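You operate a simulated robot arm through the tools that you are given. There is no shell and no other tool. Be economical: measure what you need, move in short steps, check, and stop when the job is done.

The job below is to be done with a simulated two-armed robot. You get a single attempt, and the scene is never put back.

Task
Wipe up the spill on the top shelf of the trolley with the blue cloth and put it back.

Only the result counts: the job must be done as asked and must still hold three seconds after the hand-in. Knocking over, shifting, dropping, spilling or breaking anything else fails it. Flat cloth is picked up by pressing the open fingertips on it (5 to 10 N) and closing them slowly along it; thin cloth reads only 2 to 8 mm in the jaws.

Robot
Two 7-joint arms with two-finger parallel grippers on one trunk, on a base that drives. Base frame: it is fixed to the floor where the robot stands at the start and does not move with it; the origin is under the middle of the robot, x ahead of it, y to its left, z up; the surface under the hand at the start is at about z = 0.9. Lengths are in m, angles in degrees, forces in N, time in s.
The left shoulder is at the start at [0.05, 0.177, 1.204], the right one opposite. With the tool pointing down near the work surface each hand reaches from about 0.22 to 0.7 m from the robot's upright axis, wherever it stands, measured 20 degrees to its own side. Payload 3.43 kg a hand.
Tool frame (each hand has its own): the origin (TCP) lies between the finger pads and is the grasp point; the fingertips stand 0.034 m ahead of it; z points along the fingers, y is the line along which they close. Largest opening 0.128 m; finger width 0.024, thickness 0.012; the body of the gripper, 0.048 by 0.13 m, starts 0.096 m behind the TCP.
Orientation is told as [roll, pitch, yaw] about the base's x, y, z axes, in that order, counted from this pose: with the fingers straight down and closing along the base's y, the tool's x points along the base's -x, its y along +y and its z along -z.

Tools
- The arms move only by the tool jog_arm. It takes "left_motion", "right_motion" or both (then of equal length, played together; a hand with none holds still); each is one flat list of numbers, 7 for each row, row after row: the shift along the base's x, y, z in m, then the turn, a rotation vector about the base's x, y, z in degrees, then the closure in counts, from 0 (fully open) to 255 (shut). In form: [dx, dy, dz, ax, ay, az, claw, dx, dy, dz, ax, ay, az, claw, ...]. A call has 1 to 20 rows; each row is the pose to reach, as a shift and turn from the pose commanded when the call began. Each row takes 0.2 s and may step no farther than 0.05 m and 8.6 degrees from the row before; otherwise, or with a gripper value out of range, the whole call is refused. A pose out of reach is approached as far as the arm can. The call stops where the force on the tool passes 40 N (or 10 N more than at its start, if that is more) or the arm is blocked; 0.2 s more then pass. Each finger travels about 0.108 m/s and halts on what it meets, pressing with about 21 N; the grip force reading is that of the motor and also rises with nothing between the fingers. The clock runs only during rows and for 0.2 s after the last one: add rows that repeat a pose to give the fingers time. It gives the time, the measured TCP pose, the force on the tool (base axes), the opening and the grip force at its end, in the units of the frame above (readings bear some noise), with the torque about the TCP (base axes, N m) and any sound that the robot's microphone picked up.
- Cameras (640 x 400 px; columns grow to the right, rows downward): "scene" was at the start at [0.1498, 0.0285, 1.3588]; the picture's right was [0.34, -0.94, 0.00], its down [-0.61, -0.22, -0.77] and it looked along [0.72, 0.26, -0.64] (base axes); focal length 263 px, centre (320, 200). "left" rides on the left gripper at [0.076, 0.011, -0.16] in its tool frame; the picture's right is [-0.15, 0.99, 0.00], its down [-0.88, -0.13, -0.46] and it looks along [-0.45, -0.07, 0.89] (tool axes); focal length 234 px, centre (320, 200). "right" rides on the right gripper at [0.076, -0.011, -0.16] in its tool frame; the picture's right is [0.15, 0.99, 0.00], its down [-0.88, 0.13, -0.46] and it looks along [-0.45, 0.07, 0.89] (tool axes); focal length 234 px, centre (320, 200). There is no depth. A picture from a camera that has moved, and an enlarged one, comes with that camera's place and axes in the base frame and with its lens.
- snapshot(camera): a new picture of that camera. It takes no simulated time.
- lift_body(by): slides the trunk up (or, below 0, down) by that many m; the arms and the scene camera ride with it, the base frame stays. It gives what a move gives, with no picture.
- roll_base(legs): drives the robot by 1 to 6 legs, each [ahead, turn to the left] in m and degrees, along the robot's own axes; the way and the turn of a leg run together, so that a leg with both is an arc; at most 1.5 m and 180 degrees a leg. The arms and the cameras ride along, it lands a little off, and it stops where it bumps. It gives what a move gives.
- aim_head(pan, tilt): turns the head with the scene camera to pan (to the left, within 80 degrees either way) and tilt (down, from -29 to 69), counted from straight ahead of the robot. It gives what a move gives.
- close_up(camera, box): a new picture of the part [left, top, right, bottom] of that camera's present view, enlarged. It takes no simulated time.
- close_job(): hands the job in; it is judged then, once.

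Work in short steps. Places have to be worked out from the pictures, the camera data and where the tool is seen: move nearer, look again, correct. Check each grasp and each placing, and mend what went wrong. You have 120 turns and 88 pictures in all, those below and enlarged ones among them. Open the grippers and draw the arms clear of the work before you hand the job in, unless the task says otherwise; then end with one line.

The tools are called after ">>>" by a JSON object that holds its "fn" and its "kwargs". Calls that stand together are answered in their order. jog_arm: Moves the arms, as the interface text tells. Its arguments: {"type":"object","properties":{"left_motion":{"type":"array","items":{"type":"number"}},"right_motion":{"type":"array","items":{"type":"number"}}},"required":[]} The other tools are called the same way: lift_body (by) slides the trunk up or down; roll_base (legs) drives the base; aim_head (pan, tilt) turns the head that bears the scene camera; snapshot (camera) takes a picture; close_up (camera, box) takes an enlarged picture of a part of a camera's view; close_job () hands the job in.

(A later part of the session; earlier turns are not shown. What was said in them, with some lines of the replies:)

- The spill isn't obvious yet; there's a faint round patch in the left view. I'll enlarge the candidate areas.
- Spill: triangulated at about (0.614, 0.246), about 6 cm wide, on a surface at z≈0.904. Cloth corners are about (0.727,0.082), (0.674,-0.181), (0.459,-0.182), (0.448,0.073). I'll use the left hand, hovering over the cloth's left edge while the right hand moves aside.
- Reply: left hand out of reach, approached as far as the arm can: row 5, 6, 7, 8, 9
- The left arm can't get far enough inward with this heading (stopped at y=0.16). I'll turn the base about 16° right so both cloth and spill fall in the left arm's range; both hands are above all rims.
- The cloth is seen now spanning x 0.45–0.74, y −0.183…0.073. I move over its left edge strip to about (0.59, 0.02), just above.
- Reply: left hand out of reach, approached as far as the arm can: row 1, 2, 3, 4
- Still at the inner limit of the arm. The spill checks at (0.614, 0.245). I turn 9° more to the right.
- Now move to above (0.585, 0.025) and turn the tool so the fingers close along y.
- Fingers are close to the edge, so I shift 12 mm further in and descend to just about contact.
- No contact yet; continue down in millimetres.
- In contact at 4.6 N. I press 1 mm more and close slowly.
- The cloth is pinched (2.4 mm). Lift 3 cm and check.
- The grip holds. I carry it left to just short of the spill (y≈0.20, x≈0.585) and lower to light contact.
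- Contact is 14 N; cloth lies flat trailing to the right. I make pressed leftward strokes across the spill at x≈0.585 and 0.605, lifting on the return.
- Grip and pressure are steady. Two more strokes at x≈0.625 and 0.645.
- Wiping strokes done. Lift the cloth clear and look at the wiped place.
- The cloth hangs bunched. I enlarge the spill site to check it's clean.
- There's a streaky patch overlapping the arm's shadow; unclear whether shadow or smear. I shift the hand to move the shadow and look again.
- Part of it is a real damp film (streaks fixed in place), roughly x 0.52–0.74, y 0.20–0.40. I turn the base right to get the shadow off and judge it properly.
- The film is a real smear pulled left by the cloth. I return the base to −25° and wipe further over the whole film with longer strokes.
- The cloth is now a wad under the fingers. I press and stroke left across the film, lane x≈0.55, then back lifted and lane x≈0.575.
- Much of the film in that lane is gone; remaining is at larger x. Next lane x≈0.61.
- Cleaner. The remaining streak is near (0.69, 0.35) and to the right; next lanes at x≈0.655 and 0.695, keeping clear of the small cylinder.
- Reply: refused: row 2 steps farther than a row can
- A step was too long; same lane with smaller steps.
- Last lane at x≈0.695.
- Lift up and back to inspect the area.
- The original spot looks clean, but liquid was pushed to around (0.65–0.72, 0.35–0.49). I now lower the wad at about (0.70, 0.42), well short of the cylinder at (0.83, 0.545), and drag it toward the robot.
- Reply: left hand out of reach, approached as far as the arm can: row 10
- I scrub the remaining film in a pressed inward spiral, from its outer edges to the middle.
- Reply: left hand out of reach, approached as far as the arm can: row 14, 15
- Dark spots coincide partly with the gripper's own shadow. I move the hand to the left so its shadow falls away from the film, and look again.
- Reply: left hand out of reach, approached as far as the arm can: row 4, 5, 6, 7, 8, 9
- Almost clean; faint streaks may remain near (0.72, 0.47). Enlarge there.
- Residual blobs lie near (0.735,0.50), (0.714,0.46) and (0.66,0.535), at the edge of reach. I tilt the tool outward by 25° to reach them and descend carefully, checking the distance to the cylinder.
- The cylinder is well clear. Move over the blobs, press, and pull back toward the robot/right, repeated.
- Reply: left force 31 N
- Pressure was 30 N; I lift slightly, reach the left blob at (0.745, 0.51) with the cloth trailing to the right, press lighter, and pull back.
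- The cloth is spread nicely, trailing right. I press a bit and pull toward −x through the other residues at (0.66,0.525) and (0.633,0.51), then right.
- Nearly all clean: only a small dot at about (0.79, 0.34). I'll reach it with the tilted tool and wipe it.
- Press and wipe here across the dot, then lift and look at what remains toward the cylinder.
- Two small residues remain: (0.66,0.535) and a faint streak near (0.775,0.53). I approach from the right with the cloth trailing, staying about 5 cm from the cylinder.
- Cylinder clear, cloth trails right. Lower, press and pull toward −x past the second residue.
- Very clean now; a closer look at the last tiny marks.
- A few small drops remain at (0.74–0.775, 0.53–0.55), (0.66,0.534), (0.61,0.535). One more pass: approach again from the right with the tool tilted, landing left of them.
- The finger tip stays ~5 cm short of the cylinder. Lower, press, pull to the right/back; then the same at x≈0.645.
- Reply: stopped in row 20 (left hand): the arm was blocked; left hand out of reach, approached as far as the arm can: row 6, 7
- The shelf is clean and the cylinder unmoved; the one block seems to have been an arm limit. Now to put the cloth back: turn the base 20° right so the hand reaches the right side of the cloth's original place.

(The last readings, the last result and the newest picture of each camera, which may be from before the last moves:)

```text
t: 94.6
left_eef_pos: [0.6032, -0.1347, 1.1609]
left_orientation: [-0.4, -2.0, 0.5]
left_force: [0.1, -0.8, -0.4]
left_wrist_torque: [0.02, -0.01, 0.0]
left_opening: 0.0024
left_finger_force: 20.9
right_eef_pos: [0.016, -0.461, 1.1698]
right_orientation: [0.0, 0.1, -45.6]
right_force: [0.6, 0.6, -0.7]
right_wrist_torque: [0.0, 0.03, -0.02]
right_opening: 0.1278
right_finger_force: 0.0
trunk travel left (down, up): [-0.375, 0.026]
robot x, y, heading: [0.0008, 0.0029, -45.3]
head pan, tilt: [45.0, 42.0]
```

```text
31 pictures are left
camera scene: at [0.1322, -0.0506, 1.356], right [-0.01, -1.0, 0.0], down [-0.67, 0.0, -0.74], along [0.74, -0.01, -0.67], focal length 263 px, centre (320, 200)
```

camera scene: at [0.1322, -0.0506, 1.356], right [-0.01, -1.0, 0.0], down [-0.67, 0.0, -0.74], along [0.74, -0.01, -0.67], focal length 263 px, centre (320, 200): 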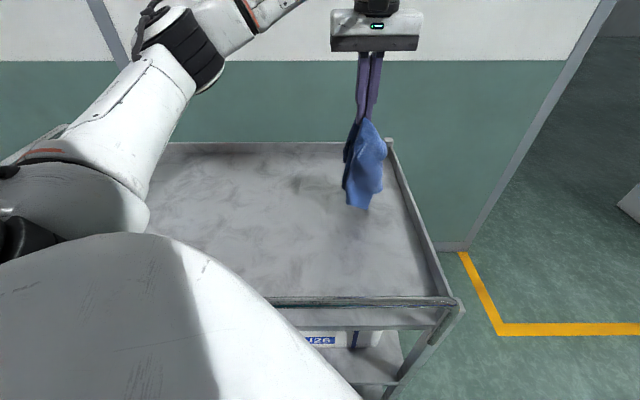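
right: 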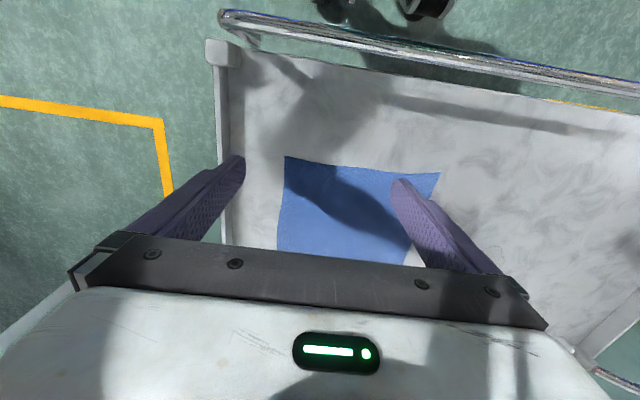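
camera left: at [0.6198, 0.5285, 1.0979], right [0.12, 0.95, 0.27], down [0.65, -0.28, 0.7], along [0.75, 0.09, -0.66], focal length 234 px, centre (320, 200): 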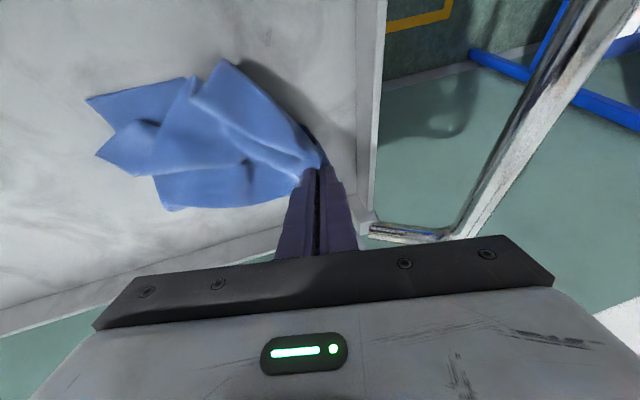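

Lower with the hem landing near y≈−0.16, then lay the cloth by moving left while descending to about (0.585, 0.015).

>>> {"fn": "jog_arm", "kwargs": {"left_motion": [-0.005, -0.01, -0.04, 0, 0, 0, 255, -0.01, -0.02, -0.08, 0, 0, 0, 255, -0.015, -0.025, -0.12, 0, 0, 0, 255, -0.018, -0.025, -0.15, 0, 0, 0, 255, -0.018, -0.01, -0.175, 0, 0, 0, 255, -0.018, 0.01, -0.19, 0, 0, 0, 255, -0.018, 0.03, -0.2, 0, 0, 0, 255, -0.018, 0.05, -0.205, 0, 0, 0, 255, -0.018, 0.07, -0.21, 0, 0, 0, 255, -0.018, 0.09, -0.21, 0, 0, 0, 255, -0.018, 0.11, -0.21, 0, 0, 0, 255, -0.018, 0.13, -0.213, 0, 0, 0, 255]}}

>>> {"fn": "snapshot", "kwargs": {"camera": "scene"}}

>>> {"fn": "snapshot", "kwargs": {"camera": "left"}}

```text
t: 97.2
left_eef_pos: [0.5844, -0.0057, 0.9463]
left_orientation: [-0.6, -2.1, 0.4]
left_force: [-0.3, -0.7, 1.9]
left_wrist_torque: [-0.03, -0.02, -0.01]
left_opening: 0.0024
left_finger_force: 21.0
right_eef_pos: [0.0154, -0.4618, 1.1704]
right_orientation: [0.1, 0.1, -45.5]
right_force: [0.8, -0.1, -0.1]
right_wrist_torque: [-0.02, -0.01, -0.01]
right_opening: 0.1282
right_finger_force: 0.2
trunk travel left (down, up): [-0.375, 0.026]
robot x, y, heading: [-0.0008, -0.0001, -45.5]
head pan, tilt: [45.0, 42.0]
```

```text
30 pictures are left
camera scene: at [0.132, -0.0503, 1.3561], right [-0.01, -1.0, 0.0], down [-0.67, 0.0, -0.74], along [0.74, -0.01, -0.67], focal length 263 px, centre (320, 200)
```

scene: 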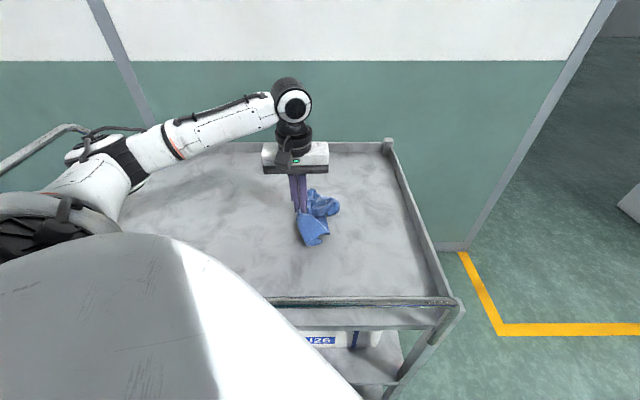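

```text
29 pictures are left
camera left: at [0.5045, 0.0065, 1.1031], right [0.14, 0.99, -0.01], down [0.87, -0.12, 0.49], along [0.48, -0.07, -0.87], focal length 234 px, centre (320, 200)
```

left: 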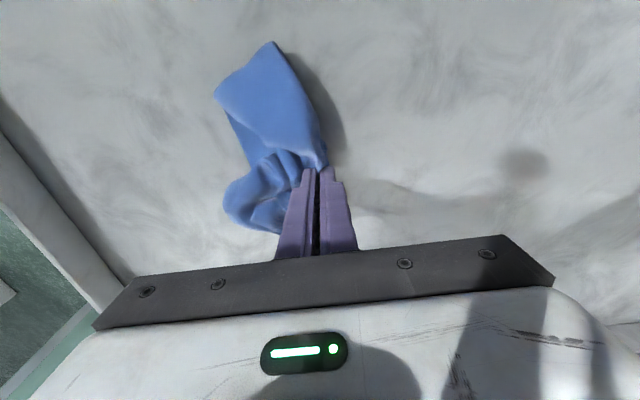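

The cloth is back in place but bunched. I lift and re-lay it with a longer trailing drag to spread it.

>>> {"fn": "jog_arm", "kwargs": {"left_motion": [0, -0.02, 0.04, 0, 0, 0, 255, 0, -0.04, 0.08, 0, 0, 0, 255, 0.01, -0.07, 0.12, 0, 0, 0, 255, 0.02, -0.1, 0.15, 0, 0, 0, 255, 0.02, -0.14, 0.16, 0, 0, 0, 255, 0.02, -0.18, 0.15, 0, 0, 0, 255, 0.02, -0.195, 0.11, 0, 0, 0, 255, 0.02, -0.195, 0.07, 0, 0, 0, 255, 0.02, -0.18, 0.04, 0, 0, 0, 255, 0.02, -0.15, 0.03, 0, 0, 0, 255, 0.02, -0.12, 0.03, 0, 0, 0, 255, 0.02, -0.09, 0.03, 0, 0, 0, 255, 0.02, -0.06, 0.03, 0, 0, 0, 255, 0.02, -0.03, 0.03, 0, 0, 0, 255, 0.02, 0.0, 0.025, 0, 0, 0, 255, 0.02, 0.03, 0.015, 0, 0, 0, 255, 0.02, 0.045, 0.005, 0, 0, 0, 255]}}

>>> {"fn": "snapshot", "kwargs": {"camera": "left"}}

>>> {"fn": "snapshot", "kwargs": {"camera": "scene"}}

```text
refused: row 3 steps farther than a row can; nothing moved
```

```text
28 pictures are left
camera left: at [0.5045, 0.0065, 1.1031], right [0.14, 0.99, -0.01], down [0.87, -0.12, 0.49], along [0.48, -0.07, -0.87], focal length 234 px, centre (320, 200)
```

left: 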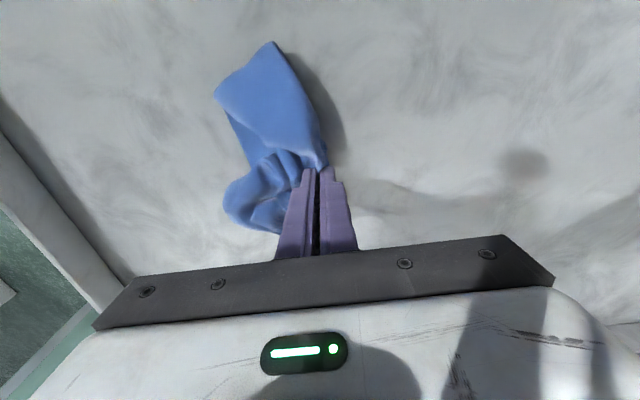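

```text
27 pictures are left
camera scene: at [0.132, -0.0503, 1.3561], right [-0.01, -1.0, 0.0], down [-0.67, 0.0, -0.74], along [0.74, -0.01, -0.67], focal length 263 px, centre (320, 200)
```

scene: 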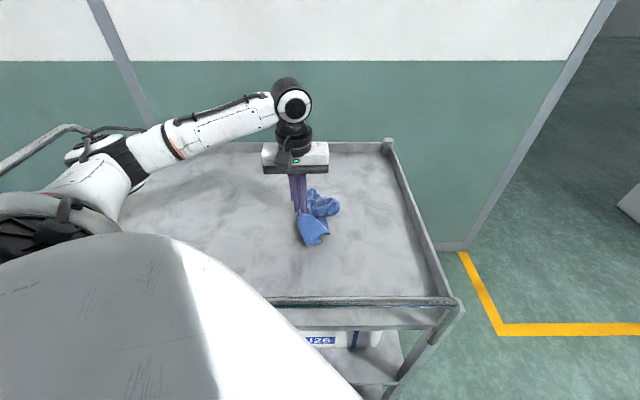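

One step too long; same motion with shorter steps.

>>> {"fn": "jog_arm", "kwargs": {"left_motion": [0, -0.02, 0.04, 0, 0, 0, 255, 0, -0.04, 0.08, 0, 0, 0, 255, 0.01, -0.065, 0.12, 0, 0, 0, 255, 0.02, -0.1, 0.15, 0, 0, 0, 255, 0.02, -0.14, 0.16, 0, 0, 0, 255, 0.02, -0.18, 0.15, 0, 0, 0, 255, 0.02, -0.195, 0.11, 0, 0, 0, 255, 0.02, -0.195, 0.07, 0, 0, 0, 255, 0.02, -0.18, 0.04, 0, 0, 0, 255, 0.02, -0.15, 0.03, 0, 0, 0, 255, 0.02, -0.12, 0.03, 0, 0, 0, 255, 0.02, -0.09, 0.03, 0, 0, 0, 255, 0.02, -0.06, 0.03, 0, 0, 0, 255, 0.02, -0.03, 0.03, 0, 0, 0, 255, 0.02, 0.0, 0.025, 0, 0, 0, 255, 0.02, 0.03, 0.015, 0, 0, 0, 255, 0.02, 0.045, 0.005, 0, 0, 0, 255]}}

>>> {"fn": "snapshot", "kwargs": {"camera": "left"}}

>>> {"fn": "snapshot", "kwargs": {"camera": "scene"}}

```text
t: 100.8
left_eef_pos: [0.6046, 0.038, 0.9548]
left_orientation: [-0.6, -2.0, 0.4]
left_force: [-0.5, -0.3, -0.6]
left_wrist_torque: [0.01, 0.02, -0.03]
left_opening: 0.0025
left_finger_force: 21.1
right_eef_pos: [0.0143, -0.4623, 1.1686]
right_orientation: [0.0, 0.0, -45.5]
right_force: [0.0, -0.3, -0.1]
right_wrist_torque: [-0.01, 0.0, -0.02]
right_opening: 0.1285
right_finger_force: 0.1
trunk travel left (down, up): [-0.375, 0.026]
robot x, y, heading: [0.0, 0.0004, -45.5]
head pan, tilt: [45.0, 42.0]
```

```text
26 pictures are left
camera left: at [0.5241, 0.0511, 1.11], right [0.14, 0.99, 0.0], down [0.86, -0.12, 0.49], along [0.48, -0.07, -0.87], focal length 234 px, centre (320, 200)
```

left: 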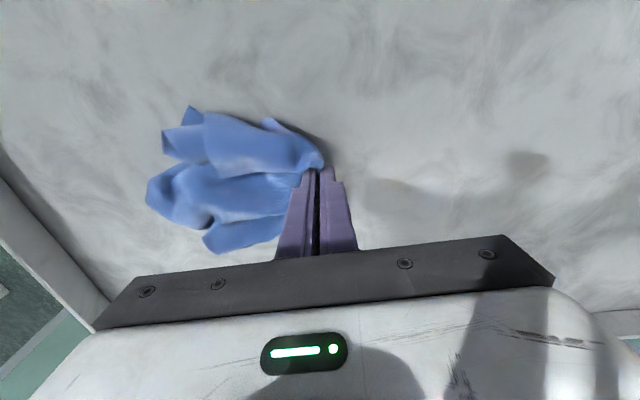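

```text
25 pictures are left
camera scene: at [0.1322, -0.0505, 1.356], right [-0.01, -1.0, 0.0], down [-0.67, 0.0, -0.74], along [0.74, -0.01, -0.67], focal length 263 px, centre (320, 200)
```

scene: 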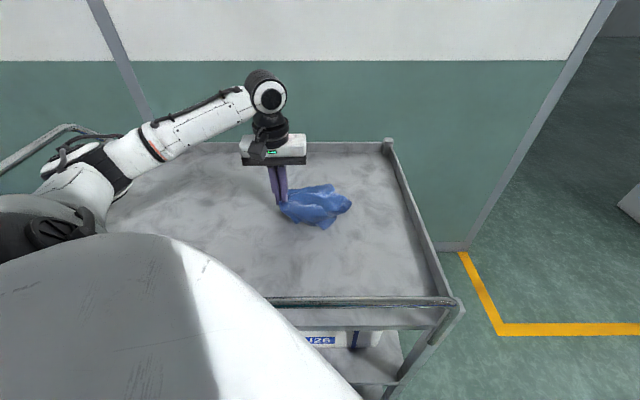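

The cloth now lies spread around (0.59, −0.05), its original centre. Lower, open gently and lift away.

>>> {"fn": "jog_arm", "kwargs": {"left_motion": [0, 0, -0.01, 0, 0, 0, 255, 0, 0, -0.015, 0, 0, 0, 255, 0, 0, -0.015, 0, 0, 0, 235, 0, 0, -0.015, 0, 0, 0, 215, 0, 0, -0.015, 0, 0, 0, 195, 0, 0, -0.015, 0, 0, 0, 175, 0, 0, -0.005, 0, 0, 0, 175, 0, 0, 0.01, 0, 0, 0, 175, 0, 0, 0.03, 0, 0, 0, 175, 0, 0, 0.06, 0, 0, 0, 175, 0, 0, 0.1, 0, 0, 0, 120]}}

>>> {"fn": "snapshot", "kwargs": {"camera": "left"}}

```text
t: 103.2
left_eef_pos: [0.6035, 0.0394, 1.0514]
left_orientation: [-0.5, -2.0, 0.6]
left_force: [-0.3, -0.3, -0.3]
left_wrist_torque: [-0.04, -0.03, -0.03]
left_opening: 0.0677
left_finger_force: 0.1
right_eef_pos: [0.0137, -0.4618, 1.1697]
right_orientation: [0.0, 0.0, -45.5]
right_force: [0.1, -0.4, 0.0]
right_wrist_torque: [0.01, 0.0, -0.02]
right_opening: 0.1281
right_finger_force: 0.0
trunk travel left (down, up): [-0.375, 0.026]
robot x, y, heading: [-0.0023, -0.0015, -45.4]
head pan, tilt: [45.0, 42.0]
```

```text
24 pictures are left
camera left: at [0.5241, 0.0508, 1.2087], right [0.14, 0.99, 0.0], down [0.87, -0.12, 0.49], along [0.48, -0.07, -0.87], focal length 234 px, centre (320, 200)
```

left: 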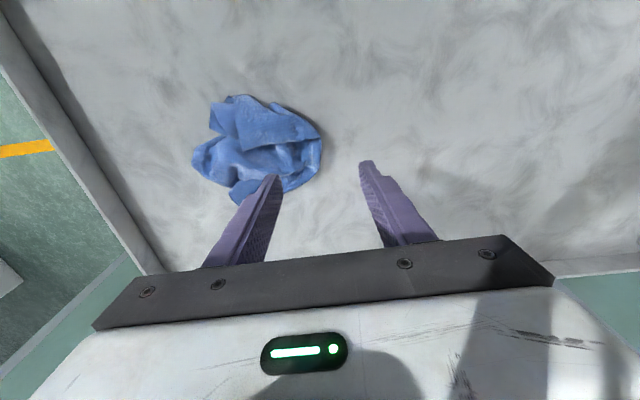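

Released; the cloth lies centred at about (0.60, −0.045), its original spot. Draw the arm up and back, and take a final look.

>>> {"fn": "jog_arm", "kwargs": {"left_motion": [-0.01, 0.03, 0.03, 0, 0, 0, 100, -0.02, 0.06, 0.06, 0, 0, 0, 60, -0.04, 0.09, 0.09, 0, 0, 0, 30, -0.06, 0.12, 0.11, 0, 0, 0, 0, -0.08, 0.15, 0.12, 0, 0, 0, 0, -0.11, 0.17, 0.12, 0, 0, 0, 0, -0.14, 0.19, 0.12, 0, 0, 0, 0, -0.17, 0.2, 0.12, 0, 0, 0, 0]}}

>>> {"fn": "roll_base", "kwargs": {"legs": [[0, 25]]}}

>>> {"fn": "aim_head", "kwargs": {"pan": 35, "tilt": 40}}

>>> {"fn": "snapshot", "kwargs": {"camera": "scene"}}

>>> {"fn": "snapshot", "kwargs": {"camera": "left"}}

```text
t: 105.0
left_eef_pos: [0.4356, 0.2377, 1.1736]
left_orientation: [-0.7, -2.1, 0.4]
left_force: [-0.6, -0.4, -0.1]
left_wrist_torque: [0.01, 0.03, 0.0]
left_opening: 0.1277
left_finger_force: 0.0
right_eef_pos: [0.0145, -0.4627, 1.1701]
right_orientation: [0.0, 0.0, -45.5]
right_force: [-0.3, -0.1, 0.2]
right_wrist_torque: [0.0, -0.04, -0.02]
right_opening: 0.1278
right_finger_force: 0.1
trunk travel left (down, up): [-0.375, 0.026]
robot x, y, heading: [-0.0018, 0.0013, -45.3]
head pan, tilt: [45.0, 42.0]
```

```text
t: 106.7
left_eef_pos: [0.2972, 0.3995, 1.1741]
left_orientation: [-0.5, -2.0, 25.0]
left_force: [-0.2, -0.7, -0.3]
left_wrist_torque: [0.01, 0.0, 0.01]
left_opening: 0.1278
left_finger_force: 0.0
right_eef_pos: [0.2063, -0.412, 1.1703]
right_orientation: [-0.1, 0.0, -20.8]
right_force: [0.3, -0.6, 0.1]
right_wrist_torque: [-0.02, -0.02, -0.01]
right_opening: 0.1282
right_finger_force: 0.1
trunk travel left (down, up): [-0.375, 0.026]
robot x, y, heading: [-0.0004, 0.0011, -20.6]
head pan, tilt: [45.0, 42.0]
```

```text
t: 107.4
left_eef_pos: [0.2967, 0.399, 1.1727]
left_orientation: [-0.5, -1.9, 25.1]
left_force: [0.4, -0.2, 0.9]
left_wrist_torque: [-0.02, 0.02, -0.01]
left_opening: 0.1279
left_finger_force: 0.0
right_eef_pos: [0.2064, -0.4132, 1.1698]
right_orientation: [-0.1, 0.0, -20.8]
right_force: [-0.9, -0.6, 0.0]
right_wrist_torque: [0.03, -0.03, -0.02]
right_opening: 0.128
right_finger_force: 0.1
trunk travel left (down, up): [-0.375, 0.026]
robot x, y, heading: [-0.0011, 0.001, -20.7]
head pan, tilt: [35.0, 40.0]
```

```text
23 pictures are left
camera scene: at [0.1473, -0.0039, 1.3589], right [0.25, -0.97, 0.0], down [-0.62, -0.16, -0.77], along [0.74, 0.19, -0.64], focal length 263 px, centre (320, 200)
```

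scene: 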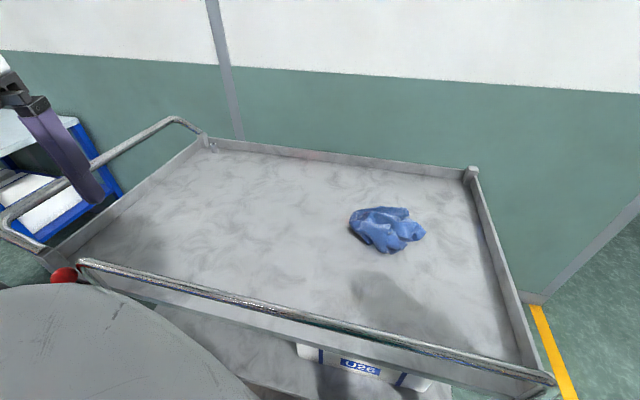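

```text
22 pictures are left
camera left: at [0.2195, 0.3767, 1.3294], right [-0.29, 0.96, 0.0], down [0.84, 0.25, 0.49], along [0.47, 0.14, -0.87], focal length 234 px, centre (320, 200)
```

left: 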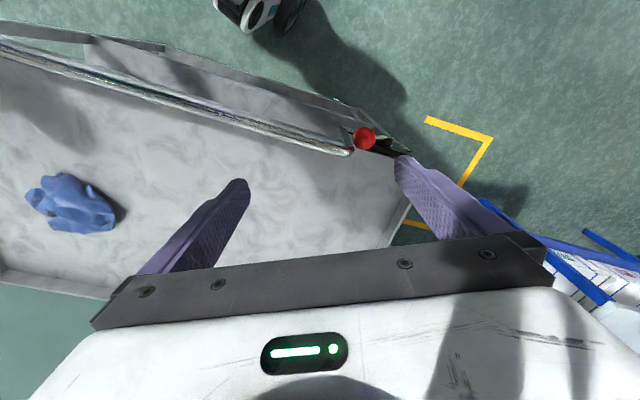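

Check the wiped area and the cylinder one last time, now unshadowed.

>>> {"fn": "close_up", "kwargs": {"camera": "scene", "box": [120, 120, 360, 270]}}

>>> {"fn": "close_up", "kwargs": {"camera": "scene", "box": [170, 125, 266, 185]}}

```text
2.67 times, centred on (240, 195) of scene
camera zoom: at [0.1473, -0.0039, 1.3589], right [0.25, -0.97, 0.0], down [-0.62, -0.16, -0.77], along [0.74, 0.19, -0.64], focal length 702 px, centre (533, 213)
```

zoom: 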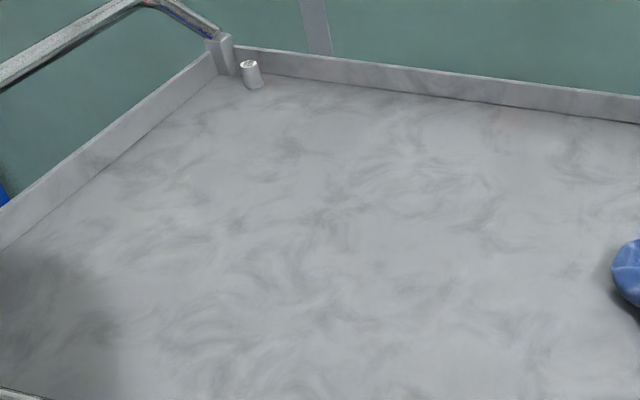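

```text
6.67 times, centred on (218, 155) of scene
camera zoom: at [0.1473, -0.0039, 1.3589], right [0.25, -0.97, 0.0], down [-0.62, -0.16, -0.77], along [0.74, 0.19, -0.64], focal length 1756 px, centre (1000, 500)
```

zoom: 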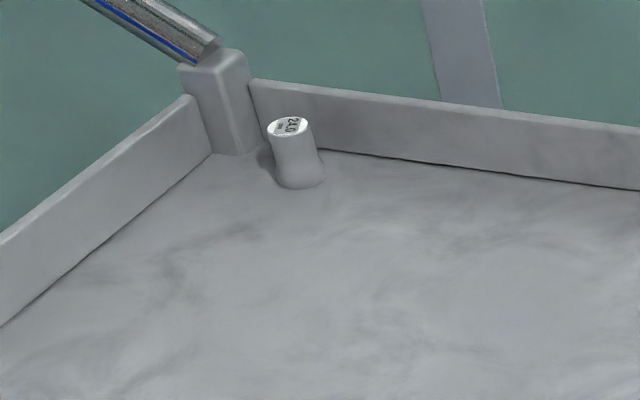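

The shelf is clean, the cylinder stands in place, the cloth is back at its spot and both arms are clear with open grippers.

>>> {"fn": "close_job", "kwargs": {}}

```text
The job is handed in.
```

I wiped up the spill with the blue cloth and put the cloth back in its original spot on the top shelf. It lies crumpled rather than flat. In the last close-ups the shelf looks clean and the small cylinder in the corner is undisturbed.
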